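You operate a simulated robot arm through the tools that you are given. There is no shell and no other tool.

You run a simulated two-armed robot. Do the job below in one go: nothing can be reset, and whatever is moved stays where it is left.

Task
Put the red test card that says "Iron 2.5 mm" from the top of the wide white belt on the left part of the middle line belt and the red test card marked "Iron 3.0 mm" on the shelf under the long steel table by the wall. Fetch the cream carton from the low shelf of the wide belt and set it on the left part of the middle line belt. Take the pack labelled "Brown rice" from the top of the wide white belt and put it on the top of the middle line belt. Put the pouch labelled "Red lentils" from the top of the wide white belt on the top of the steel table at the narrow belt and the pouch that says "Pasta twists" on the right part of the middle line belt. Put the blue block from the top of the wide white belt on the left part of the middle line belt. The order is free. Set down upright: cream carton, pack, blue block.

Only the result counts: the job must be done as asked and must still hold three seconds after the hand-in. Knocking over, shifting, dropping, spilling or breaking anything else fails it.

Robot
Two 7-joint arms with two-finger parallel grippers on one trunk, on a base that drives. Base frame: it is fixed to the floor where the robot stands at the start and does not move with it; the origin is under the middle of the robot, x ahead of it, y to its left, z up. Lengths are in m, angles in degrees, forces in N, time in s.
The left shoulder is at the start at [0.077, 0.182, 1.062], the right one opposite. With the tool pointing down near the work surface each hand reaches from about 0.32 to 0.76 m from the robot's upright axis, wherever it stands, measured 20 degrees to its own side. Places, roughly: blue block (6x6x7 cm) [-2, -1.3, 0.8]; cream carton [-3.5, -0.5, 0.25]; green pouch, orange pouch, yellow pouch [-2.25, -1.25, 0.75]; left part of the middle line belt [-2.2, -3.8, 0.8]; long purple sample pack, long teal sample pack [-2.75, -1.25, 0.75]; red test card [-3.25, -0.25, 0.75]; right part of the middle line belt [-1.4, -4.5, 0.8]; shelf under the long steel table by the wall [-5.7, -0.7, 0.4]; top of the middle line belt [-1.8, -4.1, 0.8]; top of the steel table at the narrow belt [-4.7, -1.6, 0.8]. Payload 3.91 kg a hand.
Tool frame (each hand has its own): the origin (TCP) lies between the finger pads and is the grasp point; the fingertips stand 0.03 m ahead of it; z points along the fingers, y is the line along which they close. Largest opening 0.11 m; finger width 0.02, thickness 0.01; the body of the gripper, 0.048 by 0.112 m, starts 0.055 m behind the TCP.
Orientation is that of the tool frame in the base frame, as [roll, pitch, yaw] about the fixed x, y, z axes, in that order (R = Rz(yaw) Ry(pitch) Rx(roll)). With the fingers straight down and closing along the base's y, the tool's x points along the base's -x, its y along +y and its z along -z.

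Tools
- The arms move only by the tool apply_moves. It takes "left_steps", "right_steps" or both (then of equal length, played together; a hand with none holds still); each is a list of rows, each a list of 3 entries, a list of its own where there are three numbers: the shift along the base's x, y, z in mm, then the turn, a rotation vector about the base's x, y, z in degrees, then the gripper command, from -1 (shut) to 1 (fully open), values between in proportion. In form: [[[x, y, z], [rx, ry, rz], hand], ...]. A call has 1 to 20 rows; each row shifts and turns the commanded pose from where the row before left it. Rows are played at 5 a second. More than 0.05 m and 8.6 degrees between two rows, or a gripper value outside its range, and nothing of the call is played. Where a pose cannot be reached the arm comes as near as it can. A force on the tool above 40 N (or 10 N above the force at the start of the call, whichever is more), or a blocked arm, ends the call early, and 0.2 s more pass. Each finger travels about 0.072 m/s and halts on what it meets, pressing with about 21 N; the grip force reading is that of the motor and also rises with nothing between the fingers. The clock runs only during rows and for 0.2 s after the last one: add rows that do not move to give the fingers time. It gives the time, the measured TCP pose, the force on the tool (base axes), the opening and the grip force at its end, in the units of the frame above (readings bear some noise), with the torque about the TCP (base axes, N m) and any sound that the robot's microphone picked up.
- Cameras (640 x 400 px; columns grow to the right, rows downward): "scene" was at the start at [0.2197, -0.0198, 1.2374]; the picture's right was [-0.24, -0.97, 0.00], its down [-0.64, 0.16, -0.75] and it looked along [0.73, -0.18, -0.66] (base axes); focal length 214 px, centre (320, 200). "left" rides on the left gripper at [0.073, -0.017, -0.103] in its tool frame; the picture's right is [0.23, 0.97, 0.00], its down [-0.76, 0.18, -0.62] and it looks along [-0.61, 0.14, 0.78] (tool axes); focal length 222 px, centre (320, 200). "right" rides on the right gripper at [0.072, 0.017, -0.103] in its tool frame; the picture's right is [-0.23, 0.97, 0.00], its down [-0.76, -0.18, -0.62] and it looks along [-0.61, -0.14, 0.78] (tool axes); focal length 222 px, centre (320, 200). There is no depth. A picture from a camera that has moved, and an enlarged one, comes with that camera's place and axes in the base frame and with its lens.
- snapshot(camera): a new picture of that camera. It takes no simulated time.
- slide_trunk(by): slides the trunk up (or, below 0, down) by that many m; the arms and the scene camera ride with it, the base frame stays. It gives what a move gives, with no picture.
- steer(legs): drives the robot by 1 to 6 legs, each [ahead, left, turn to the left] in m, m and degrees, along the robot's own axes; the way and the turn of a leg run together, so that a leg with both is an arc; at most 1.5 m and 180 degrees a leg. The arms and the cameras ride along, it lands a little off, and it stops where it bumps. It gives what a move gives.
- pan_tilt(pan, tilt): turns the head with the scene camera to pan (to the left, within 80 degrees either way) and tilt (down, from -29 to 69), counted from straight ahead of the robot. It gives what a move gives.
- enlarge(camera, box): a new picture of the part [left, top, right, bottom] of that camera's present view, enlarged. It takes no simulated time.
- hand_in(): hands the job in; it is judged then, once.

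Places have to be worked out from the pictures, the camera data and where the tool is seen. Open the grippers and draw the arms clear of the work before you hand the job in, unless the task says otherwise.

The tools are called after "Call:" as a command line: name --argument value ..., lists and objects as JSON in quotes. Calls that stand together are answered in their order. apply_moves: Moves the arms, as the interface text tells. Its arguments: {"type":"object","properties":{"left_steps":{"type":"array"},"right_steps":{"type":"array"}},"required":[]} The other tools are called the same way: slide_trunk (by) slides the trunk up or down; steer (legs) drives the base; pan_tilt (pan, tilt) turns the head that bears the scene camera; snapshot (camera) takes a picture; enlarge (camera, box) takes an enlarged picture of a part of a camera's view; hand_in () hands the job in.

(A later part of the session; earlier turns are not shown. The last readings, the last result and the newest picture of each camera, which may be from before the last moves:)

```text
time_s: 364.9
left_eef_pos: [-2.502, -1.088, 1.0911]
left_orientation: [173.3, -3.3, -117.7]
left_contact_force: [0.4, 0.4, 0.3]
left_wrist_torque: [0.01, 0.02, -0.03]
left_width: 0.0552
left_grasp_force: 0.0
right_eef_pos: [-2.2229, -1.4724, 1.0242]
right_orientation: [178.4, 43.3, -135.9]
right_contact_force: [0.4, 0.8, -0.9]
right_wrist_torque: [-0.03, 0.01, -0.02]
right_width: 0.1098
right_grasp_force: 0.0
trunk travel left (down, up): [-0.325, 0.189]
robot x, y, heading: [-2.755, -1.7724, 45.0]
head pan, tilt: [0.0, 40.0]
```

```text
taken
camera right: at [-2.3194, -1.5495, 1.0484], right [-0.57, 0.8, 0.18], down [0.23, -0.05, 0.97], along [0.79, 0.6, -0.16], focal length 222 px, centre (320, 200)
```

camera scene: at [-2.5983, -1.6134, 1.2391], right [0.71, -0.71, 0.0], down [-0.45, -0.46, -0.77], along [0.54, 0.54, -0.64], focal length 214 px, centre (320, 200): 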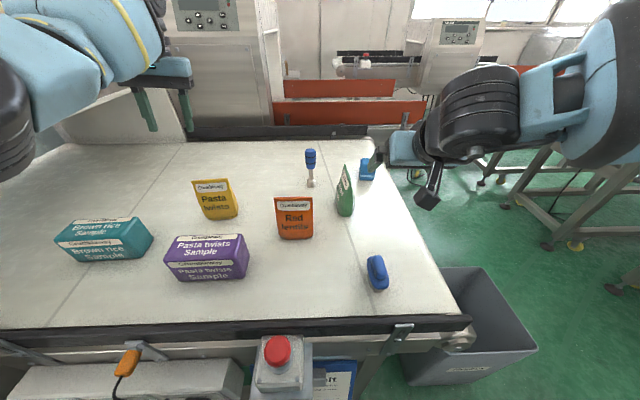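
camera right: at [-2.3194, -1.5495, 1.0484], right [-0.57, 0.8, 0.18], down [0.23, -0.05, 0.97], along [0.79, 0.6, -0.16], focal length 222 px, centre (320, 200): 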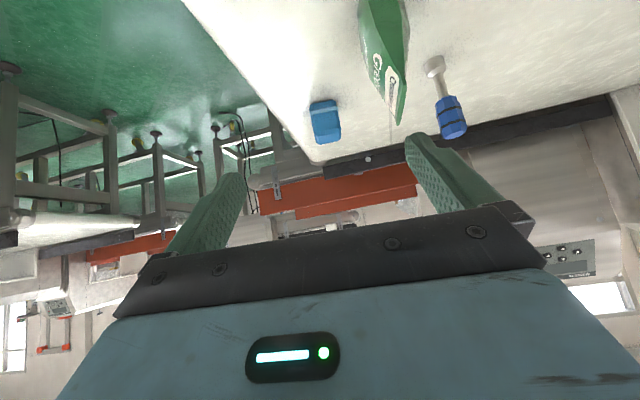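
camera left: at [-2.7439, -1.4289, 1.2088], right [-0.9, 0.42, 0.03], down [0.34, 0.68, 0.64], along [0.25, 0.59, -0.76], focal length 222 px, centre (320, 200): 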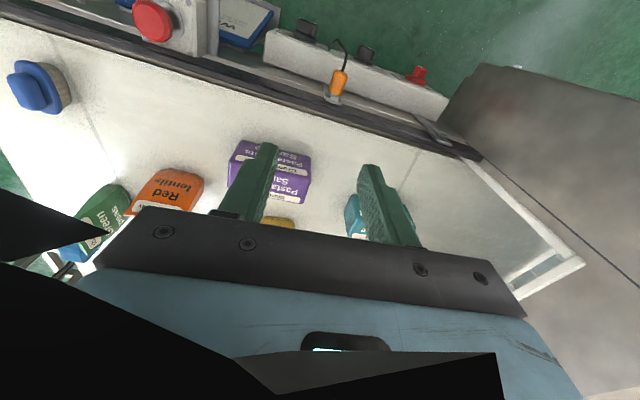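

Triangulation puts the block centre at about (-1.987, -1.246), 0.915 m ahead — slightly beyond reach. I creep 5 cm closer (staying clear of the e-stop box) and extend the right arm above the block.

Call:
steer --legs '[[0.05, 0, 0]]'

Call:
apply_moves --right_steps '[[[26.5, 26.5, 0], [0.71, -0.71, 0], 1], [[26.5, 26.5, 0], [0.71, -0.71, 0], 1], [[26.5, 26.5, 0], [0.71, -0.71, 0], 1], [[26.5, 26.5, 0], [0.71, -0.71, 0], 1], [[26.5, 26.5, 0], [0.71, -0.71, 0], 1], [[26.5, 26.5, 0], [0.71, -0.71, 0], 1], [[0, 0, 0], [0, 0, 0], 1]]'

Call:
snapshot --camera "right"

Call:
snapshot --camera "scene"

```text
time_s: 365.9
left_eef_pos: [-2.4754, -1.0671, 1.0911]
left_orientation: [173.3, -3.5, -118.0]
left_contact_force: [0.3, -0.2, 1.4]
left_wrist_torque: [-0.01, 0.01, 0.02]
left_width: 0.0549
left_grasp_force: 0.1
right_eef_pos: [-2.1951, -1.4515, 1.0219]
right_orientation: [178.4, 43.1, -136.2]
right_contact_force: [0.2, -0.2, 0.0]
right_wrist_torque: [0.03, 0.0, 0.04]
right_width: 0.11
right_grasp_force: 0.1
trunk travel left (down, up): [-0.325, 0.189]
robot x, y, heading: [-2.7303, -1.7479, 45.0]
head pan, tilt: [0.0, 40.0]
stopped in leg 1: the robot was blocked; the commanded pose is now the measured one
```

```text
time_s: 367.5
left_eef_pos: [-2.4757, -1.0663, 1.0893]
left_orientation: [173.3, -3.4, -117.9]
left_contact_force: [-0.1, -0.5, -0.3]
left_wrist_torque: [-0.02, 0.05, -0.03]
left_width: 0.0549
left_grasp_force: 0.0
right_eef_pos: [-2.0717, -1.3744, 1.0202]
right_orientation: [178.3, 48.4, -136.2]
right_contact_force: [0.4, -0.1, -0.3]
right_wrist_torque: [0.02, -0.03, 0.06]
right_width: 0.11
right_grasp_force: 0.0
right hand out of reach, approached as far as the arm can: row 3, 4, 5, 6
trunk travel left (down, up): [-0.325, 0.189]
robot x, y, heading: [-2.7279, -1.7503, 45.0]
head pan, tilt: [0.0, 40.0]
```

```text
taken
camera right: at [-2.1708, -1.4531, 1.0347], right [-0.58, 0.79, 0.19], down [0.17, -0.11, 0.98], along [0.8, 0.6, -0.07], focal length 222 px, centre (320, 200)
```

right: 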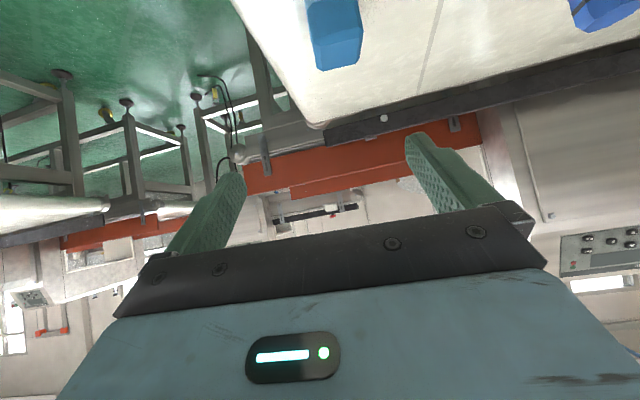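

```text
taken
camera scene: at [-2.572, -1.5906, 1.2392], right [0.71, -0.71, 0.0], down [-0.46, -0.45, -0.77], along [0.54, 0.54, -0.64], focal length 214 px, centre (320, 200)
```

scene: 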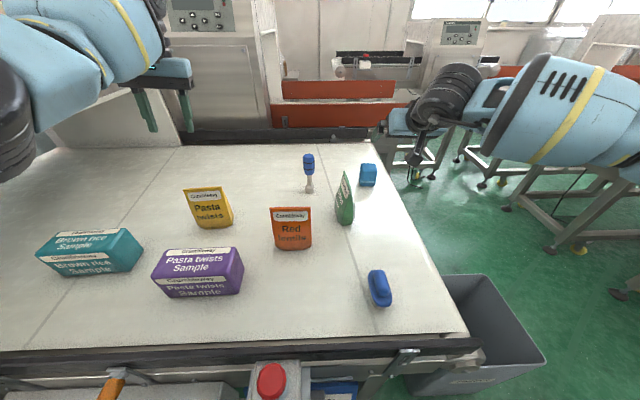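

The base got blocked just before the e-stop box, and the block stays out of reach from here. I'll instead approach from the belt's corner: back off, move right, then look.

Call:
steer --legs '[[-0.15, 0, 0], [0, -0.375, 0]]'

Call:
apply_moves --right_steps '[[[-14, -14, 10], [-5.1, 5.1, 0], 0.6], [[-14, -14, 10], [-5.1, 5.1, 0], 0.6], [[-14, -14, 10], [-5.1, 5.1, 0], 0.6], [[-14, -14, 0], [-5.1, 5.1, 0], 0.6], [[-14, -14, 0], [-5.1, 5.1, 0], 0.6], [[-14, -14, 0], [-3, 3, 0], 0.6], [[0, 0, 0], [0, 0, 0], 0.6]]'

Call:
pan_tilt --pan 0 --tilt 50

Call:
snapshot --camera "scene"

```text
time_s: 372.4
left_eef_pos: [-2.3121, -1.4416, 1.091]
left_orientation: [173.3, -3.4, -118.6]
left_contact_force: [0.3, -0.5, 0.4]
left_wrist_torque: [0.0, -0.01, 0.01]
left_width: 0.0551
left_grasp_force: 0.0
right_eef_pos: [-1.9107, -1.7545, 1.02]
right_orientation: [178.2, 48.4, -136.8]
right_contact_force: [1.3, -0.5, -0.3]
right_wrist_torque: [-0.02, -0.05, -0.04]
right_width: 0.1103
right_grasp_force: 0.1
trunk travel left (down, up): [-0.325, 0.189]
robot x, y, heading: [-2.5725, -2.1231, 44.4]
head pan, tilt: [0.0, 40.0]
```

```text
time_s: 374.0
left_eef_pos: [-2.3101, -1.4415, 1.0897]
left_orientation: [173.3, -3.4, -118.6]
left_contact_force: [0.1, -0.6, 0.1]
left_wrist_torque: [-0.01, -0.02, 0.01]
left_width: 0.0552
left_grasp_force: 0.1
right_eef_pos: [-1.9732, -1.8618, 1.0492]
right_orientation: [179.4, 8.1, -136.3]
right_contact_force: [0.5, -0.7, 0.5]
right_wrist_torque: [-0.03, 0.02, 0.04]
right_width: 0.088
right_grasp_force: 0.0
right hand out of reach, approached as far as the arm can: row 2, 3, 4, 5
trunk travel left (down, up): [-0.325, 0.189]
robot x, y, heading: [-2.5683, -2.1227, 44.2]
head pan, tilt: [0.0, 40.0]
```

```text
time_s: 374.7
left_eef_pos: [-2.3115, -1.4423, 1.0898]
left_orientation: [173.4, -3.4, -118.5]
left_contact_force: [-0.1, -0.1, 0.4]
left_wrist_torque: [0.0, 0.0, -0.01]
left_width: 0.0552
left_grasp_force: 0.0
right_eef_pos: [-1.9745, -1.8626, 1.0479]
right_orientation: [179.4, 8.1, -136.2]
right_contact_force: [-0.6, -0.9, -0.5]
right_wrist_torque: [0.0, 0.0, 0.03]
right_width: 0.0883
right_grasp_force: 0.1
trunk travel left (down, up): [-0.325, 0.189]
robot x, y, heading: [-2.573, -2.1235, 44.6]
head pan, tilt: [0.0, 50.0]
```

```text
taken
camera scene: at [-2.4179, -1.9723, 1.2251], right [0.7, -0.71, 0.0], down [-0.55, -0.54, -0.64], along [0.46, 0.45, -0.77], focal length 214 px, centre (320, 200)
```

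scene: 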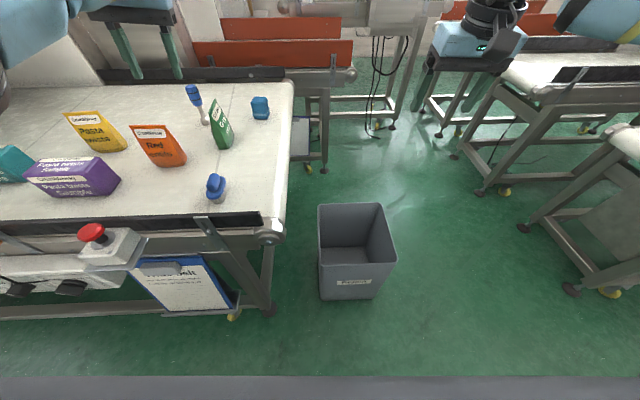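

Clear view: the bin stands at u 0–0.3, v 2.45–2.77, and beyond it there is free floor beside the belt's end. I go around the bin on its right side: strafe right 0.7 m, then ahead 1.0 m.

Call:
steer --legs '[[0, -0.72, 0], [0.6, 0, 0]]'

Call:
pan_tilt --pan 0 --tilt 45

Call:
snapshot --camera "scene"

Call:
pan_tilt --pan 45 --tilt 40

Call:
snapshot --camera "scene"

```text
time_s: 384.4
left_eef_pos: [-1.376, -1.5446, 1.0896]
left_orientation: [173.3, -3.5, -118.9]
left_contact_force: [0.1, 0.6, -0.6]
left_wrist_torque: [0.0, 0.03, 0.0]
left_width: 0.0552
left_grasp_force: 0.1
right_eef_pos: [-1.0401, -1.9656, 1.0488]
right_orientation: [179.3, 8.1, -136.6]
right_contact_force: [0.4, 0.7, 1.3]
right_wrist_torque: [0.02, 0.01, 0.05]
right_width: 0.0882
right_grasp_force: 0.0
trunk travel left (down, up): [-0.325, 0.189]
robot x, y, heading: [-1.6357, -2.2251, 44.0]
head pan, tilt: [0.0, 50.0]
```

```text
time_s: 385.1
left_eef_pos: [-1.3757, -1.5449, 1.0892]
left_orientation: [173.4, -3.5, -118.8]
left_contact_force: [0.0, -0.6, -0.9]
left_wrist_torque: [-0.02, 0.0, -0.01]
left_width: 0.055
left_grasp_force: 0.0
right_eef_pos: [-1.0402, -1.9647, 1.0493]
right_orientation: [179.5, 8.1, -136.6]
right_contact_force: [-0.5, 0.4, -0.7]
right_wrist_torque: [-0.03, -0.03, -0.01]
right_width: 0.088
right_grasp_force: 0.0
trunk travel left (down, up): [-0.325, 0.189]
robot x, y, heading: [-1.6413, -2.2222, 44.0]
head pan, tilt: [0.0, 45.0]
```

```text
taken
camera scene: at [-1.4828, -2.0702, 1.2319], right [0.69, -0.72, 0.0], down [-0.51, -0.49, -0.71], along [0.51, 0.49, -0.71], focal length 214 px, centre (320, 200)
```

scene: 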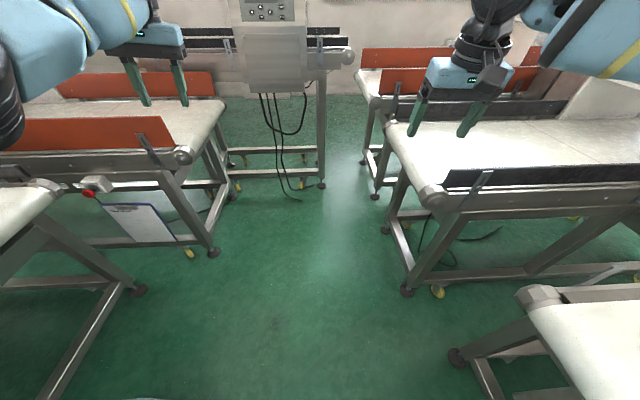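

```text
time_s: 386.2
left_eef_pos: [-1.3749, -1.5443, 1.0898]
left_orientation: [173.4, -3.4, -118.9]
left_contact_force: [0.1, -0.2, -0.5]
left_wrist_torque: [-0.02, 0.02, 0.0]
left_width: 0.055
left_grasp_force: 0.1
right_eef_pos: [-1.041, -1.9654, 1.0481]
right_orientation: [179.4, 8.1, -136.6]
right_contact_force: [0.2, 0.7, -0.2]
right_wrist_torque: [0.0, 0.01, 0.04]
right_width: 0.0881
right_grasp_force: 0.0
trunk travel left (down, up): [-0.325, 0.189]
robot x, y, heading: [-1.638, -2.2252, 44.1]
head pan, tilt: [45.0, 40.0]
```

```text
taken
camera scene: at [-1.5397, -2.0417, 1.2392], right [1.0, -0.02, 0.0], down [-0.01, -0.64, -0.77], along [0.01, 0.77, -0.64], focal length 214 px, centre (320, 200)
```

scene: 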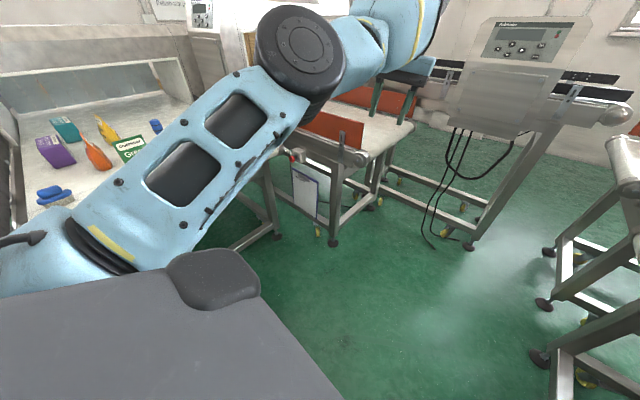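

There is free floor beside the wide belt's end. I drive 0.53 m ahead, turn left to face the belt end, approach 0.2 m and turn 27° more.

Call:
steer --legs '[[0.53, 0, 0], [0, 0, 90.6], [0.2, 0, 0], [0, 0, 25]]'

Call:
pan_tilt --pan -15 --tilt 45

Call:
snapshot --camera "scene"

Call:
snapshot --camera "right"

```text
time_s: 395.7
left_eef_pos: [-2.1256, -1.7712, 1.0898]
left_orientation: [173.5, -3.3, -2.5]
left_contact_force: [0.2, 0.2, -0.2]
left_wrist_torque: [0.0, 0.04, 0.0]
left_width: 0.0553
left_grasp_force: 0.1
right_eef_pos: [-1.896, -1.2859, 1.0486]
right_orientation: [179.4, 8.1, -20.3]
right_contact_force: [-0.2, -0.4, -0.4]
right_wrist_torque: [-0.01, -0.01, 0.01]
right_width: 0.088
right_grasp_force: 0.0
trunk travel left (down, up): [-0.325, 0.189]
robot x, y, heading: [-1.3987, -1.7099, 160.2]
head pan, tilt: [45.0, 40.0]
```

```text
time_s: 397.0
left_eef_pos: [-2.1251, -1.7718, 1.0895]
left_orientation: [173.5, -3.4, -2.4]
left_contact_force: [1.0, -0.6, -0.6]
left_wrist_torque: [-0.01, -0.01, 0.01]
left_width: 0.0552
left_grasp_force: 0.1
right_eef_pos: [-1.8967, -1.2853, 1.0474]
right_orientation: [179.4, 8.2, -20.3]
right_contact_force: [0.7, 0.1, -0.8]
right_wrist_torque: [-0.01, 0.02, -0.01]
right_width: 0.0879
right_grasp_force: 0.1
trunk travel left (down, up): [-0.325, 0.189]
robot x, y, heading: [-1.3986, -1.7086, 160.1]
head pan, tilt: [-15.0, 45.0]
```

```text
taken
camera scene: at [-1.5975, -1.6141, 1.2319], right [0.57, 0.82, 0.0], down [0.58, -0.4, -0.71], along [-0.58, 0.4, -0.71], focal length 214 px, centre (320, 200)
```

scene: 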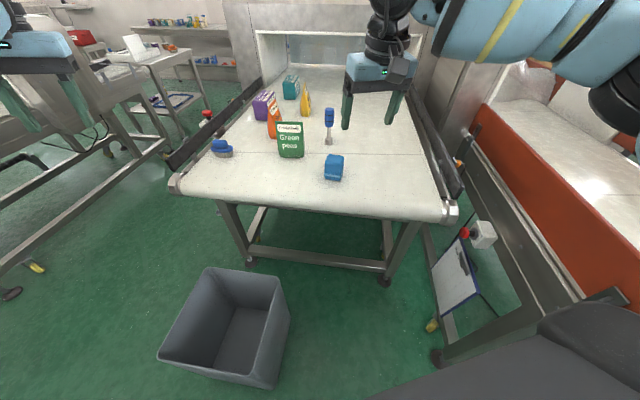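

```text
taken
camera right: at [-1.8193, -1.3311, 1.1399], right [-0.55, -0.84, 0.04], down [-0.56, 0.4, 0.72], along [-0.62, 0.37, -0.69], focal length 222 px, centre (320, 200)
```

right: 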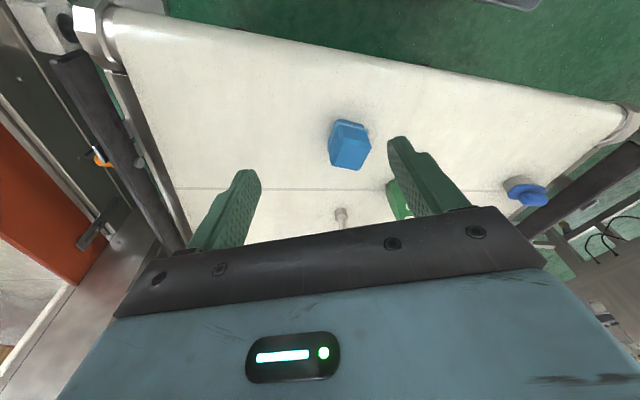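

From the belt's end everything is reachable; the block is right in front, at about (-2.020, -1.269). I enlarge to judge its orientation.

Call:
enlarge --camera "scene" --box '[284, 132, 384, 202]'

Call:
enlarge --camera "right" --box '[290, 90, 418, 190]'

```text
5.71 times, centred on (334, 167) of scene
camera zoom: at [-1.5975, -1.6141, 1.2319], right [0.57, 0.82, 0.0], down [0.58, -0.4, -0.71], along [-0.58, 0.4, -0.71], focal length 1226 px, centre (240, 389)
```

zoom: 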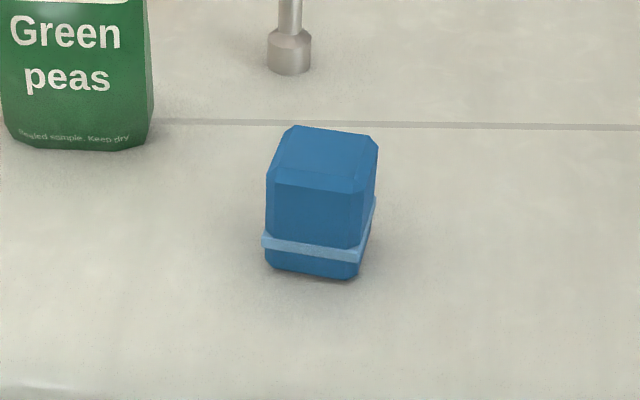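

```text
4.00 times, centred on (354, 140) of right
camera zoom: at [-1.8193, -1.3311, 1.1399], right [-0.55, -0.84, 0.04], down [-0.56, 0.4, 0.72], along [-0.62, 0.37, -0.69], focal length 888 px, centre (184, 440)
```

zoom: 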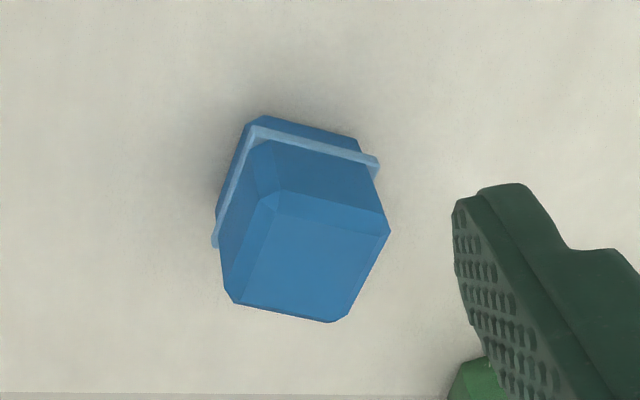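

The block's faces are at about 39°/129°, so I rotate the right tool by −30° and level it, after driving 6 cm closer for comfortable reach.

Call:
steer --legs '[[0.06, 0, 0]]'

Call:
apply_moves --right_steps '[[[0, 0, 0], [-2.7, -7.5, 0], 1], [[0, 0, 0], [0, 0, -7.6], 1], [[0, 0, 0], [0, 0, -7.6], 1], [[0, 0, 0], [0, 0, -7.6], 1], [[0, 0, 0], [0, 0, -7.6], 1], [[0, 0, 0], [0, 0, 0], 1]]'

Call:
snapshot --camera "right"

```text
time_s: 397.9
left_eef_pos: [-2.1828, -1.7517, 1.0903]
left_orientation: [173.2, -3.4, -2.5]
left_contact_force: [-0.7, 0.6, -0.2]
left_wrist_torque: [0.0, -0.04, -0.02]
left_width: 0.0551
left_grasp_force: 0.0
right_eef_pos: [-1.9548, -1.265, 1.0484]
right_orientation: [179.4, 8.1, -20.1]
right_contact_force: [-0.3, -0.7, 0.0]
right_wrist_torque: [-0.01, 0.01, 0.02]
right_width: 0.0882
right_grasp_force: 0.1
trunk travel left (down, up): [-0.325, 0.189]
robot x, y, heading: [-1.4556, -1.6843, 160.3]
head pan, tilt: [-15.0, 45.0]
```

```text
time_s: 399.3
left_eef_pos: [-2.1822, -1.7524, 1.089]
left_orientation: [173.4, -3.4, -2.4]
left_contact_force: [-0.6, 0.3, 1.0]
left_wrist_torque: [0.01, 0.0, -0.02]
left_width: 0.0553
left_grasp_force: 0.2
right_eef_pos: [-1.9311, -1.2571, 1.0417]
right_orientation: [179.4, 0.1, -50.7]
right_contact_force: [0.0, -0.3, 0.2]
right_wrist_torque: [0.0, 0.02, -0.06]
right_width: 0.1102
right_grasp_force: 0.0
right hand out of reach, approached as far as the arm can: row 1
trunk travel left (down, up): [-0.325, 0.189]
robot x, y, heading: [-1.4575, -1.6851, 160.8]
head pan, tilt: [-15.0, 45.0]
```

```text
taken
camera right: at [-1.8961, -1.3248, 1.1438], right [-0.9, -0.44, 0.01], down [-0.34, 0.7, 0.62], along [-0.28, 0.56, -0.78], focal length 222 px, centre (320, 200)
```

right: 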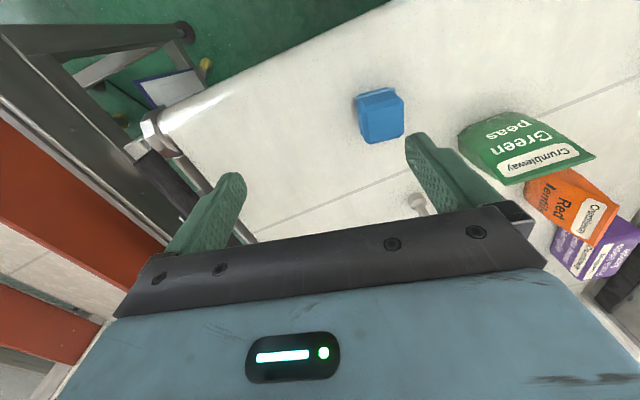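

Aligned now. I move the hand above the block and descend partway.

Call:
apply_moves --right_steps '[[[-28.7, -4.3, -10], [0, 0, 0], 1], [[-28.7, -4.3, -10], [0, 0, 0], 1], [[-28.7, -4.3, -10], [0, 0, 0], 1], [[0, 0, -30], [0, 0, 0], 1], [[0, 0, -30], [0, 0, 0], 1], [[0, 0, -20], [0, 0, 0], 1], [[0, 0, 0], [0, 0, 0], 1]]'

Call:
snapshot --camera "right"

Call:
snapshot --camera "scene"

```text
time_s: 400.9
left_eef_pos: [-2.1824, -1.7524, 1.0905]
left_orientation: [173.4, -3.5, -2.5]
left_contact_force: [-0.7, 0.6, 0.1]
left_wrist_torque: [-0.02, 0.03, -0.02]
left_width: 0.0552
left_grasp_force: 0.1
right_eef_pos: [-1.9491, -1.2544, 0.9551]
right_orientation: [179.4, 0.2, -50.6]
right_contact_force: [-0.7, -0.6, -0.4]
right_wrist_torque: [0.0, 0.0, 0.0]
right_width: 0.1101
right_grasp_force: 0.1
right hand out of reach, approached as far as the arm can: row 1, 2, 3
trunk travel left (down, up): [-0.325, 0.189]
robot x, y, heading: [-1.4557, -1.6847, 160.5]
head pan, tilt: [-15.0, 45.0]
```

```text
taken
camera right: at [-1.9126, -1.3211, 1.057], right [-0.9, -0.44, 0.01], down [-0.34, 0.7, 0.62], along [-0.28, 0.56, -0.78], focal length 222 px, centre (320, 200)
```

right: 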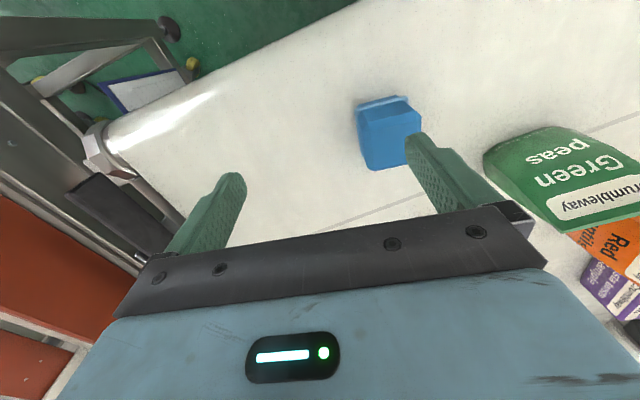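

```text
taken
camera scene: at [-1.6545, -1.5939, 1.232], right [0.57, 0.82, 0.0], down [0.58, -0.4, -0.71], along [-0.58, 0.4, -0.71], focal length 214 px, centre (320, 200)
```

scene: 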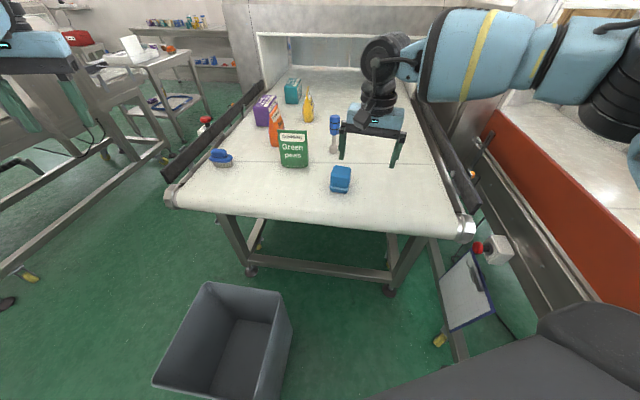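

The arm's reach is limited with this wrist yaw, so I use the base: turn left 3.6° and creep forward 4.5 cm, which brings the hand over the block.

Call:
steer --legs '[[0, 0, 3.6], [0.045, 0, 0]]'

Call:
snapshot --camera "right"

Call:
snapshot --camera "scene"

```text
time_s: 402.4
left_eef_pos: [-2.2084, -1.7911, 1.0886]
left_orientation: [173.4, -3.5, 1.3]
left_contact_force: [0.5, -0.3, 1.3]
left_wrist_torque: [0.04, 0.04, -0.06]
left_width: 0.0551
left_grasp_force: 0.0
right_eef_pos: [-2.0084, -1.2783, 0.9552]
right_orientation: [179.4, 0.2, -46.8]
right_contact_force: [0.7, -0.7, 0.3]
right_wrist_torque: [-0.02, 0.02, 0.0]
right_width: 0.1099
right_grasp_force: 0.0
trunk travel left (down, up): [-0.325, 0.189]
robot x, y, heading: [-1.4885, -1.6788, 164.2]
head pan, tilt: [-15.0, 45.0]
stopped in leg 2: the robot was blocked; the commanded pose is now the measured one
```

```text
taken
camera right: at [-1.9689, -1.343, 1.0568], right [-0.87, -0.5, 0.01], down [-0.39, 0.68, 0.62], along [-0.32, 0.54, -0.78], focal length 222 px, centre (320, 200)
```

right: 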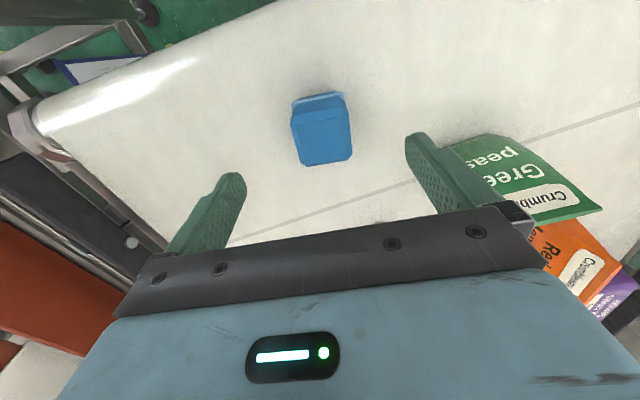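

```text
taken
camera scene: at [-1.6927, -1.5978, 1.232], right [0.51, 0.86, 0.0], down [0.61, -0.36, -0.71], along [-0.61, 0.36, -0.71], focal length 214 px, centre (320, 200)
```

scene: 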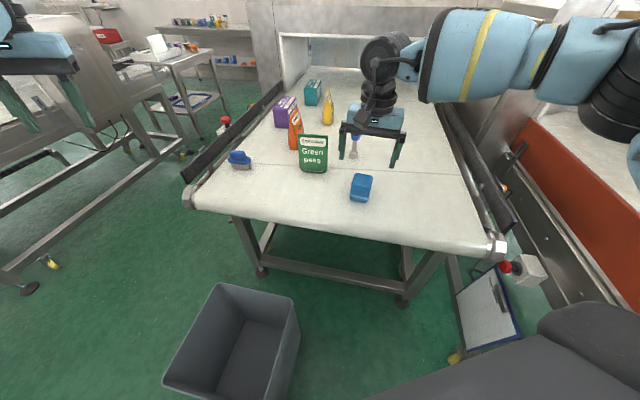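

The hand is within 1 cm of the block's centre now (and the bin has not moved). I correct by (−7, +6) mm and descend to z 0.85.

Call:
apply_moves --right_steps '[[[-3.5, 3, -25], [0, 0, 0], 1], [[-3.5, 3, -25], [0, 0, 0], 1], [[0, 0, -25], [0, 0, 0], 1], [[0, 0, -20], [0, 0, 0], 1], [[0, 0, -9], [0, 0, 0], 1], [[0, 0, 0], [0, 0, 0], 1]]'

Call:
snapshot --camera "right"

Call:
enlarge --camera "scene" --box '[290, 90, 450, 220]'

```text
time_s: 403.8
left_eef_pos: [-2.2089, -1.7921, 1.089]
left_orientation: [173.2, -3.6, 1.3]
left_contact_force: [0.4, 1.0, 0.9]
left_wrist_torque: [0.01, -0.01, -0.02]
left_width: 0.0547
left_grasp_force: 0.0
right_eef_pos: [-2.0156, -1.2736, 0.8499]
right_orientation: [179.4, 0.3, -46.8]
right_contact_force: [-0.4, -0.3, 0.0]
right_wrist_torque: [0.02, 0.0, 0.01]
right_width: 0.1099
right_grasp_force: 0.1
trunk travel left (down, up): [-0.325, 0.189]
robot x, y, heading: [-1.489, -1.6752, 164.1]
head pan, tilt: [-15.0, 45.0]
```

```text
taken
camera right: at [-1.9754, -1.3375, 0.9519], right [-0.87, -0.5, 0.01], down [-0.39, 0.68, 0.62], along [-0.32, 0.54, -0.78], focal length 222 px, centre (320, 200)
```

right: 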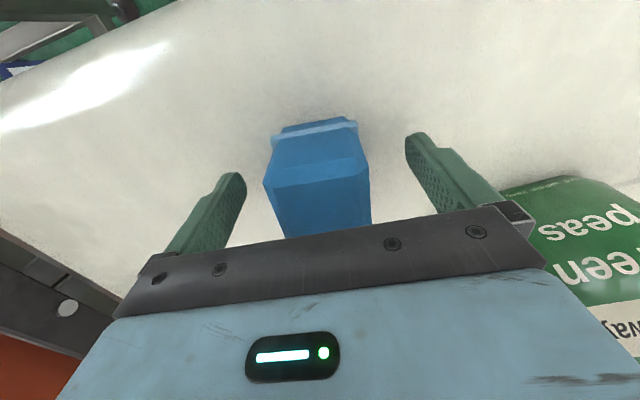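

```text
3.08 times, centred on (370, 155) of scene
camera zoom: at [-1.6931, -1.5976, 1.232], right [0.51, 0.86, 0.0], down [0.61, -0.36, -0.71], along [-0.61, 0.36, -0.71], focal length 660 px, centre (166, 338)
```

zoom: 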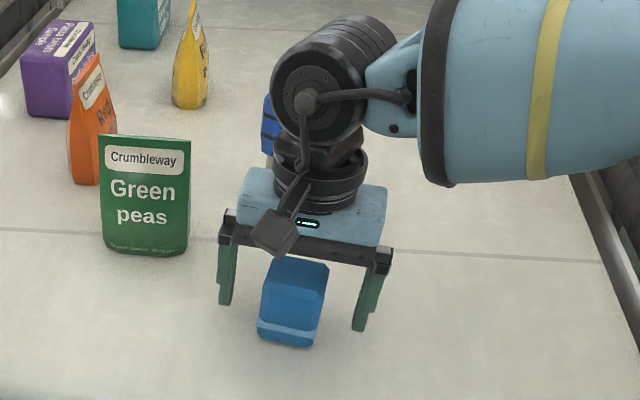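

The block sits centrally between the fingers. I close.

Call:
apply_moves --right_steps '[[[0, 0, 0], [0, 0, 0], 0.5], [[0, 0, 0], [0, 0, 0], 0], [[0, 0, 0], [0, 0, 0], -1], [[0, 0, 0], [0, 0, 0], -1], [[0, 0, 0], [0, 0, 0], -1], [[0, 0, 0], [0, 0, 0], -1]]'

Call:
apply_moves --right_steps '[[[0, 0, 5], [0, 0, 0], -1], [[0, 0, 10], [0, 0, 0], -1], [[0, 0, 20], [0, 0, 0], -1], [[0, 0, 0], [0, 0, 0], -1]]'

Call:
snapshot --camera "right"

Call:
enlarge --camera "scene" --box '[290, 90, 450, 220]'

```text
time_s: 405.2
left_eef_pos: [-2.2099, -1.791, 1.0897]
left_orientation: [173.3, -3.5, 1.4]
left_contact_force: [0.2, -0.2, 0.5]
left_wrist_torque: [-0.02, -0.01, 0.01]
left_width: 0.0549
left_grasp_force: 0.0
right_eef_pos: [-2.0159, -1.2733, 0.8493]
right_orientation: [179.4, 0.2, -46.8]
right_contact_force: [1.9, -0.3, 1.4]
right_wrist_torque: [0.02, -0.07, -0.03]
right_width: 0.0519
right_grasp_force: 20.7
trunk travel left (down, up): [-0.325, 0.189]
robot x, y, heading: [-1.4917, -1.6766, 164.5]
head pan, tilt: [-15.0, 45.0]
```

```text
time_s: 406.2
left_eef_pos: [-2.2095, -1.7893, 1.0885]
left_orientation: [173.3, -3.4, 1.3]
left_contact_force: [0.3, -0.9, 0.4]
left_wrist_torque: [0.01, 0.01, -0.04]
left_width: 0.0552
left_grasp_force: 0.1
right_eef_pos: [-2.0155, -1.2721, 0.8839]
right_orientation: [179.5, 0.2, -46.8]
right_contact_force: [0.1, 0.1, -0.1]
right_wrist_torque: [-0.01, 0.0, -0.02]
right_width: 0.0517
right_grasp_force: 20.9
trunk travel left (down, up): [-0.325, 0.189]
robot x, y, heading: [-1.4883, -1.6778, 164.4]
head pan, tilt: [-15.0, 45.0]
```

```text
taken
camera right: at [-1.9761, -1.3364, 0.9872], right [-0.87, -0.5, 0.01], down [-0.39, 0.68, 0.62], along [-0.32, 0.54, -0.78], focal length 222 px, centre (320, 200)
```

right: 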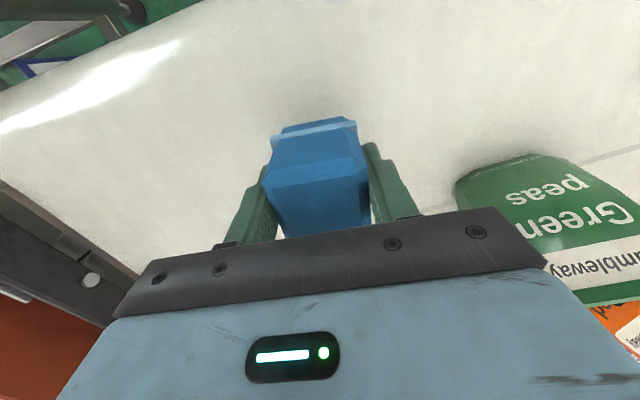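

```text
3.08 times, centred on (370, 155) of scene
camera zoom: at [-1.6934, -1.5974, 1.2319], right [0.51, 0.86, 0.0], down [0.61, -0.36, -0.71], along [-0.61, 0.36, -0.71], focal length 660 px, centre (166, 338)
```

zoom: 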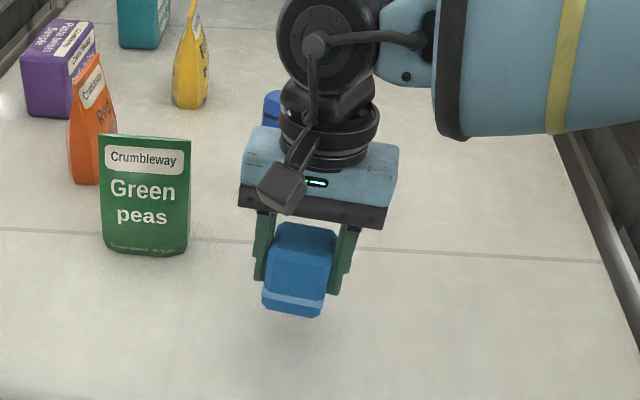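

The block is held firmly. Before leaving, I quickly test whether the left arm bends properly now by lowering its hand a little over free space.

Call:
apply_moves --left_steps '[[[10, -3, -20], [0, 0, 0], 0], [[10, -3, -20], [0, 0, 0], 0], [[10, -3, -20], [0, 0, 0], 0], [[10, -3, -20], [0, 0, 0], 0], [[0, 0, 0], [0, 0, 0], 0]]' --right_steps '[[[0, 0, 25], [0, 0, 0], -1], [[0, 0, 25], [0, 0, 0], -1], [[0, 0, 25], [0, 0, 0], -1], [[0, 0, 25], [0, 0, 0], -1], [[0, 0, 20], [0, 0, 0], -1]]'

Call:
pan_tilt --pan 40 --tilt 35

Call:
snapshot --camera "scene"

```text
time_s: 407.4
left_eef_pos: [-2.2275, -1.7898, 1.0258]
left_orientation: [173.3, -3.5, 1.3]
left_contact_force: [0.3, 0.0, 0.4]
left_wrist_torque: [-0.01, 0.0, 0.02]
left_width: 0.0548
left_grasp_force: 0.1
left hand out of reach, approached as far as the arm can: row 1, 2, 3, 4
right_eef_pos: [-2.0167, -1.2715, 1.004]
right_orientation: [179.5, 0.0, -46.8]
right_contact_force: [0.4, 0.0, 0.4]
right_wrist_torque: [0.01, -0.02, 0.0]
right_width: 0.0517
right_grasp_force: 20.8
trunk travel left (down, up): [-0.325, 0.189]
robot x, y, heading: [-1.4877, -1.6758, 164.3]
head pan, tilt: [-15.0, 45.0]
```

```text
time_s: 408.6
left_eef_pos: [-2.2283, -1.7894, 1.0261]
left_orientation: [173.3, -3.6, 1.3]
left_contact_force: [-0.3, 0.0, -0.2]
left_wrist_torque: [0.0, -0.01, 0.01]
left_width: 0.0549
left_grasp_force: 0.1
right_eef_pos: [-2.017, -1.2711, 1.0041]
right_orientation: [179.4, 0.3, -46.8]
right_contact_force: [1.2, -0.2, -0.3]
right_wrist_torque: [-0.01, -0.03, 0.01]
right_width: 0.0515
right_grasp_force: 21.4
trunk travel left (down, up): [-0.325, 0.189]
robot x, y, heading: [-1.4896, -1.6797, 164.3]
head pan, tilt: [40.0, 35.0]
```

```text
taken
camera scene: at [-1.7037, -1.6752, 1.2467], right [-0.41, 0.91, 0.0], down [0.52, 0.23, -0.82], along [-0.75, -0.34, -0.57], focal length 214 px, centre (320, 200)
```

scene: 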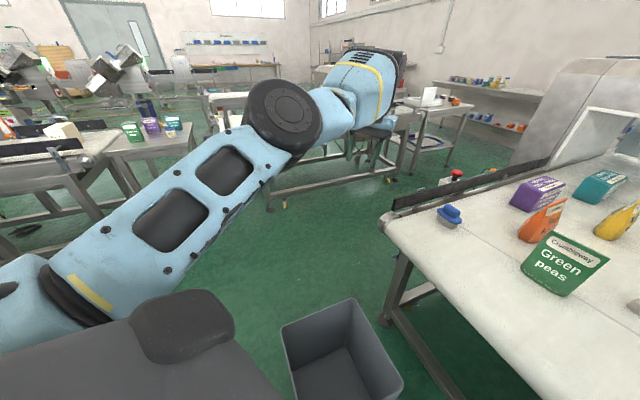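

The left arm is stuck straight (singular). I try one large radial step toward the shoulder so the solver can find a bent solution.

Call:
apply_moves --left_steps '[[[46, -3.3, -12.3], [0, 0, 0], 0], [[46, -3.3, -12.3], [0, 0, 0], 0], [[0, 0, 0], [0, 0, 0], 0]]'

Call:
snapshot --camera "scene"

```text
time_s: 409.4
left_eef_pos: [-2.2271, -1.7784, 1.023]
left_orientation: [173.3, -3.7, 1.3]
left_contact_force: [-0.2, 0.6, -0.5]
left_wrist_torque: [-0.04, 0.01, 0.02]
left_width: 0.0547
left_grasp_force: 0.1
left hand out of reach, approached as far as the arm can: row 1, 2
right_eef_pos: [-2.0179, -1.2705, 1.0032]
right_orientation: [179.5, 0.2, -46.8]
right_contact_force: [0.5, -0.2, -0.3]
right_wrist_torque: [-0.01, 0.02, -0.03]
right_width: 0.0513
right_grasp_force: 21.1
trunk travel left (down, up): [-0.325, 0.189]
robot x, y, heading: [-1.491, -1.6772, 164.1]
head pan, tilt: [40.0, 35.0]
```

```text
taken
camera scene: at [-1.7037, -1.6754, 1.2468], right [-0.41, 0.91, 0.0], down [0.52, 0.24, -0.82], along [-0.75, -0.34, -0.57], focal length 214 px, centre (320, 200)
```

scene: 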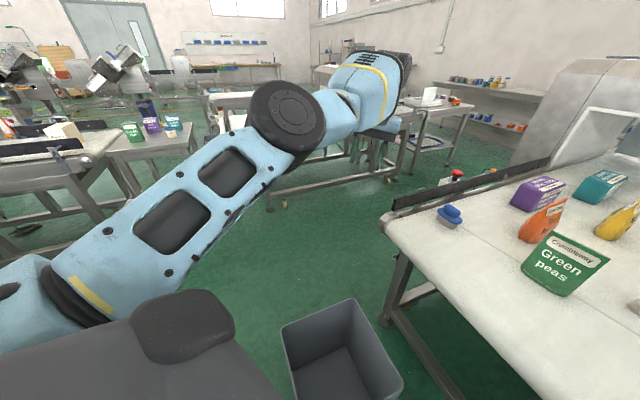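

The left arm doesn't bend usefully, so I'll simply keep it raised and work with the right arm. I raise the left hand, then back out of this corner carrying the block.

Call:
apply_moves --left_steps '[[[5, 0, 25], [0, 0, 0], 0], [[5, 0, 25], [0, 0, 0], 0], [[5, 0, 25], [0, 0, 0], 0], [[5, 0, 25], [0, 0, 0], 0], [[5, 0, 25], [0, 0, 0], 0], [[5, 0, 25], [0, 0, 0], 0], [[0, 0, 0], [0, 0, 0], 0]]' --right_steps '[[[20, -10, 5], [0, 0, 0], -1], [[20, -10, 5], [0, 0, 0], -1], [[20, -10, 5], [0, 0, 0], -1], [[20, -10, 5], [0, 0, 0], -1], [[0, 0, 0], [0, 0, 0], -1], [[0, 0, 0], [0, 0, 0], -1], [[0, 0, 0], [0, 0, 0], -1]]'

Call:
steer --legs '[[-0.12, 0, 0], [0, 0, -30]]'

Call:
pan_tilt --pan 0 --tilt 40

Call:
snapshot --camera "scene"

```text
time_s: 411.0
left_eef_pos: [-2.1807, -1.7941, 1.1579]
left_orientation: [173.2, -3.3, 1.3]
left_contact_force: [-0.1, -0.7, 0.2]
left_wrist_torque: [-0.02, -0.02, 0.0]
left_width: 0.055
left_grasp_force: 0.1
left hand out of reach, approached as far as the arm can: row 3, 4, 5
right_eef_pos: [-1.9358, -1.3113, 1.0233]
right_orientation: [179.4, 0.2, -46.9]
right_contact_force: [-0.6, 0.4, 0.1]
right_wrist_torque: [0.03, 0.02, -0.02]
right_width: 0.0517
right_grasp_force: 20.7
trunk travel left (down, up): [-0.325, 0.189]
robot x, y, heading: [-1.488, -1.6759, 164.0]
head pan, tilt: [40.0, 35.0]
```

```text
time_s: 413.8
left_eef_pos: [-2.0247, -1.4596, 1.158]
left_orientation: [173.2, -3.4, -29.4]
left_contact_force: [0.1, -0.5, 0.4]
left_wrist_torque: [0.01, -0.04, -0.01]
left_width: 0.055
left_grasp_force: 0.0
right_eef_pos: [-1.5662, -1.1684, 1.0236]
right_orientation: [179.4, 0.1, -77.5]
right_contact_force: [-0.2, -0.2, -1.1]
right_wrist_torque: [-0.03, 0.04, 0.02]
right_width: 0.0513
right_grasp_force: 20.8
trunk travel left (down, up): [-0.325, 0.189]
robot x, y, heading: [-1.3684, -1.7107, 133.4]
head pan, tilt: [40.0, 35.0]
```

```text
time_s: 414.9
left_eef_pos: [-2.0266, -1.4579, 1.1587]
left_orientation: [173.4, -3.5, -29.4]
left_contact_force: [0.3, -0.9, 0.1]
left_wrist_torque: [0.01, 0.01, -0.02]
left_width: 0.0546
left_grasp_force: 0.0
right_eef_pos: [-1.5667, -1.169, 1.0247]
right_orientation: [179.5, 0.2, -77.5]
right_contact_force: [0.3, 0.5, -0.4]
right_wrist_torque: [0.01, -0.01, 0.02]
right_width: 0.0516
right_grasp_force: 20.4
trunk travel left (down, up): [-0.325, 0.189]
robot x, y, heading: [-1.3721, -1.7111, 133.4]
head pan, tilt: [0.0, 40.0]
```

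```text
taken
camera scene: at [-1.525, -1.5486, 1.2392], right [0.72, 0.69, 0.0], down [0.44, -0.47, -0.77], along [-0.53, 0.56, -0.64], focal length 214 px, centre (320, 200)
```

scene: 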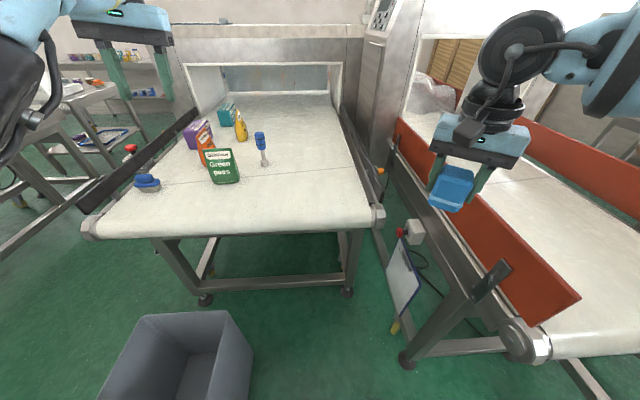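

I'll raise the left arm high above hood height to get it out of the way for the next placements.

Call:
apply_moves --left_steps '[[[12, -13, 40], [0, 0, 0], 0], [[12, -13, 40], [0, 0, 0], 0], [[12, -13, 40], [0, 0, 0], 0], [[14, -15, 40], [0, 0, 0], 0], [[14, -15, 38], [0, 0, 0], 0], [[16, -17, 36], [0, 0, 0], 0], [[18, -19, 34], [0, 0, 0], 0], [[20, -21, 30], [0, 0, 0], 0], [[0, 0, 0], [0, 0, 0], 0]]'

Call:
pan_tilt --pan 40 --tilt 10

Call:
snapshot --camera "scene"

```text
time_s: 416.9
left_eef_pos: [-1.9794, -1.5128, 1.2402]
left_orientation: [173.4, -3.4, -29.4]
left_contact_force: [-1.1, -1.0, 0.4]
left_wrist_torque: [-0.01, -0.04, -0.01]
left_width: 0.0551
left_grasp_force: 0.1
left hand out of reach, approached as far as the arm can: row 1, 2, 3, 4, 5, 6, 7, 8
right_eef_pos: [-1.5672, -1.1699, 1.0242]
right_orientation: [179.5, 0.2, -77.4]
right_contact_force: [0.4, 0.2, -0.6]
right_wrist_torque: [0.01, -0.03, -0.03]
right_width: 0.0513
right_grasp_force: 21.1
trunk travel left (down, up): [-0.325, 0.189]
robot x, y, heading: [-1.3699, -1.7148, 133.3]
head pan, tilt: [0.0, 40.0]
```

```text
time_s: 417.9
left_eef_pos: [-1.9794, -1.5131, 1.2414]
left_orientation: [173.4, -3.5, -29.3]
left_contact_force: [-0.6, 0.6, 0.5]
left_wrist_torque: [0.01, 0.01, 0.01]
left_width: 0.0551
left_grasp_force: 0.0
right_eef_pos: [-1.5676, -1.1686, 1.0227]
right_orientation: [179.6, 0.1, -77.5]
right_contact_force: [-0.2, -0.3, -0.5]
right_wrist_torque: [0.0, 0.0, -0.01]
right_width: 0.0514
right_grasp_force: 21.2
trunk travel left (down, up): [-0.325, 0.189]
robot x, y, heading: [-1.3665, -1.7108, 133.2]
head pan, tilt: [40.0, 10.0]
```

```text
taken
camera scene: at [-1.5588, -1.5996, 1.2868], right [0.11, 0.99, 0.0], down [0.17, -0.02, -0.98], along [-0.98, 0.11, -0.17], focal length 214 px, centre (320, 200)
```

scene: 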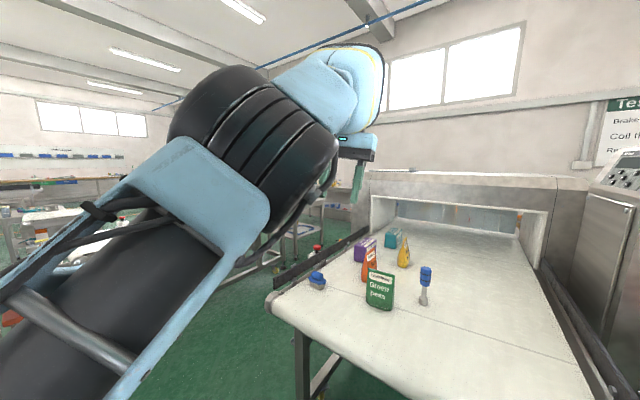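

The elbow now points up and outward — the normal posture. I test by lowering and retracting the left hand slightly.

Call:
apply_moves --left_steps '[[[14, -15, -20], [0, 0, 0], 0], [[14, -15, -20], [0, 0, 0], 0], [[14, -15, -20], [0, 0, 0], 0], [[14, -15, -20], [0, 0, 0], 0], [[0, 0, 0], [0, 0, 0], 0]]'

Call:
snapshot --camera "scene"

```text
time_s: 419.3
left_eef_pos: [-1.9986, -1.5921, 1.1641]
left_orientation: [176.6, -5.3, -25.8]
left_contact_force: [-0.4, 0.1, 0.2]
left_wrist_torque: [0.01, -0.02, 0.03]
left_width: 0.0548
left_grasp_force: 0.1
left hand out of reach, approached as far as the arm can: row 2, 3, 4
right_eef_pos: [-1.5671, -1.1687, 1.0248]
right_orientation: [179.6, 0.2, -77.4]
right_contact_force: [-0.9, 0.3, 0.1]
right_wrist_torque: [0.0, -0.02, -0.01]
right_width: 0.0511
right_grasp_force: 21.3
trunk travel left (down, up): [-0.325, 0.189]
robot x, y, heading: [-1.3689, -1.7102, 133.4]
head pan, tilt: [40.0, 10.0]
stopped in row 5 (left hand): the arm was blocked; the commanded pose is now the measured one
```

```text
taken
camera scene: at [-1.559, -1.5999, 1.2869], right [0.11, 0.99, 0.0], down [0.17, -0.02, -0.98], along [-0.98, 0.11, -0.17], focal length 214 px, centre (320, 200)
```

scene: 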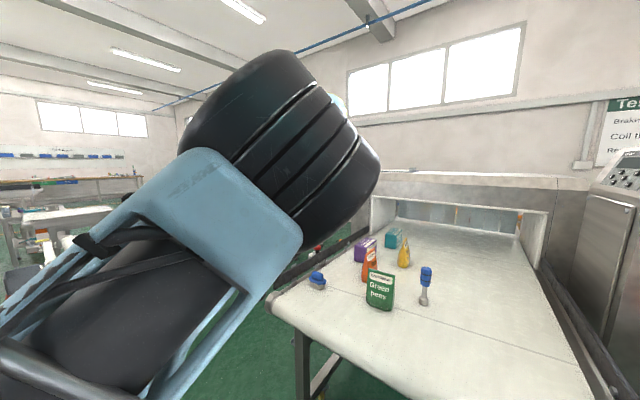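

The elbow came close to my head, so I move the left hand outward to the left and up, which should carry the elbow away from the head.

Call:
apply_moves --left_steps '[[[-20, -20, 20], [0, 0, 0], 0], [[-27, -26, 15], [0, 0, 0], 0], [[-27, -26, 10], [0, 0, 0], 0], [[-27, -26, 10], [0, 0, 0], 0], [[-20, -20, 0], [0, 0, 0], 0], [[0, 0, 0], [0, 0, 0], 0]]'

Call:
snapshot --camera "scene"

```text
time_s: 420.7
left_eef_pos: [-2.1106, -1.6996, 1.219]
left_orientation: [176.4, -5.0, -26.0]
left_contact_force: [-1.3, 0.1, -0.1]
left_wrist_torque: [0.0, 0.01, 0.0]
left_width: 0.055
left_grasp_force: 0.0
left hand out of reach, approached as far as the arm can: row 5
right_eef_pos: [-1.5668, -1.168, 1.0242]
right_orientation: [179.5, 0.3, -77.5]
right_contact_force: [0.6, 0.4, -0.7]
right_wrist_torque: [-0.03, 0.0, -0.02]
right_width: 0.0512
right_grasp_force: 21.1
trunk travel left (down, up): [-0.325, 0.189]
robot x, y, heading: [-1.3676, -1.7086, 133.6]
head pan, tilt: [40.0, 10.0]
```

```text
taken
camera scene: at [-1.5585, -1.5992, 1.2869], right [0.11, 0.99, 0.0], down [0.17, -0.02, -0.98], along [-0.98, 0.11, -0.17], focal length 214 px, centre (320, 200)
```

scene: 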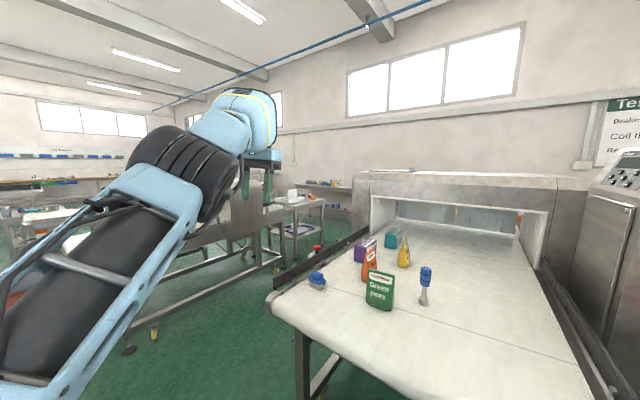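

That sticks out too far for driving. I bring the left hand back to the high forward pose above hood height.

Call:
apply_moves --left_steps '[[[22, 31.6, 6], [0, 0, 0], 0], [[22, 31.6, 6], [0, 0, 0], 0], [[22, 31.6, 6], [0, 0, 0], 0], [[22, 31.6, 6], [0, 0, 0], 0], [[22, 31.6, 6], [0, 0, 0], 0], [[0, 0, 0], [0, 0, 0], 0]]'

Call:
snapshot --camera "scene"

```text
time_s: 422.1
left_eef_pos: [-2.0118, -1.5537, 1.2304]
left_orientation: [176.5, -5.2, -26.1]
left_contact_force: [0.6, -0.2, 0.2]
left_wrist_torque: [-0.01, 0.01, -0.01]
left_width: 0.0549
left_grasp_force: 0.1
left hand out of reach, approached as far as the arm can: row 5
right_eef_pos: [-1.5669, -1.1689, 1.0243]
right_orientation: [179.4, 0.2, -77.5]
right_contact_force: [0.1, 1.1, -0.8]
right_wrist_torque: [-0.03, -0.02, -0.01]
right_width: 0.0514
right_grasp_force: 21.3
trunk travel left (down, up): [-0.325, 0.189]
robot x, y, heading: [-1.3688, -1.7126, 133.7]
head pan, tilt: [40.0, 10.0]
```

```text
taken
camera scene: at [-1.5585, -1.6001, 1.287], right [0.11, 0.99, 0.0], down [0.17, -0.02, -0.98], along [-0.98, 0.11, -0.17], focal length 214 px, centre (320, 200)
```

scene: 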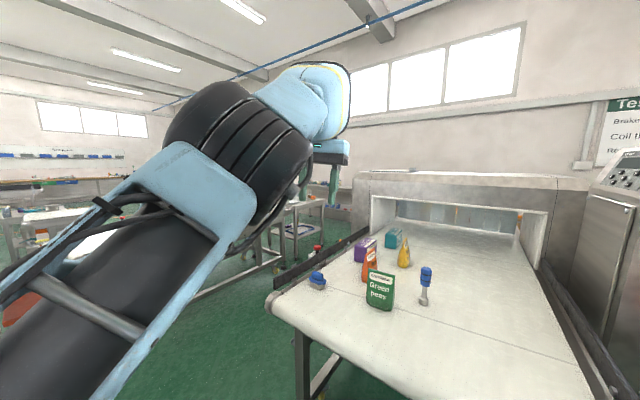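

Now I back out and strafe along to the aisle, then turn left to face the middle line.

Call:
steer --legs '[[-0.18, 0, 1], [0, 1.08, 0]]'

Call:
pan_tilt --pan 20 --tilt 35

Call:
snapshot --camera "scene"

```text
time_s: 433.1
left_eef_pos: [-2.6643, -2.4578, 1.2308]
left_orientation: [176.5, -5.2, -25.1]
left_contact_force: [0.5, -0.1, 0.8]
left_wrist_torque: [0.0, 0.02, 0.0]
left_width: 0.0551
left_grasp_force: 0.1
right_eef_pos: [-2.2244, -2.0647, 1.023]
right_orientation: [179.5, 0.2, -76.6]
right_contact_force: [-0.4, 0.7, -0.4]
right_wrist_torque: [-0.01, 0.02, -0.01]
right_width: 0.0513
right_grasp_force: 20.5
trunk travel left (down, up): [-0.325, 0.189]
robot x, y, heading: [-2.0207, -2.6053, 134.4]
head pan, tilt: [40.0, 10.0]
```

```text
time_s: 434.0
left_eef_pos: [-2.6645, -2.4569, 1.2306]
left_orientation: [176.4, -5.2, -25.2]
left_contact_force: [-0.4, -0.6, -1.0]
left_wrist_torque: [0.02, -0.01, 0.04]
left_width: 0.055
left_grasp_force: 0.1
right_eef_pos: [-2.224, -2.0652, 1.0235]
right_orientation: [179.5, 0.3, -76.6]
right_contact_force: [-0.1, -0.2, -0.1]
right_wrist_torque: [-0.01, 0.02, -0.02]
right_width: 0.0516
right_grasp_force: 21.2
trunk travel left (down, up): [-0.325, 0.189]
robot x, y, heading: [-2.0173, -2.6038, 134.1]
head pan, tilt: [20.0, 35.0]
```

```text
taken
camera scene: at [-2.1967, -2.4669, 1.2468], right [0.43, 0.9, 0.0], down [0.52, -0.25, -0.82], along [-0.74, 0.35, -0.57], focal length 214 px, centre (320, 200)
```

scene: 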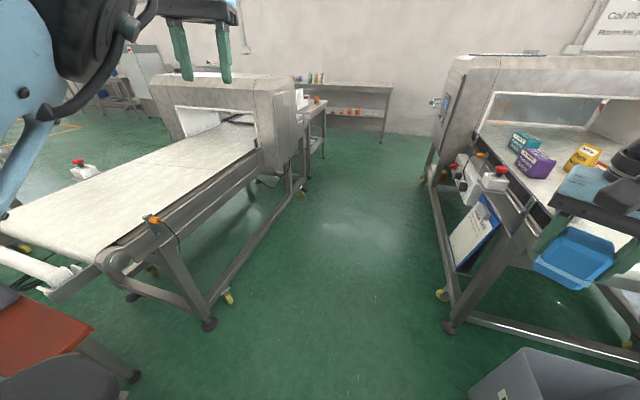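

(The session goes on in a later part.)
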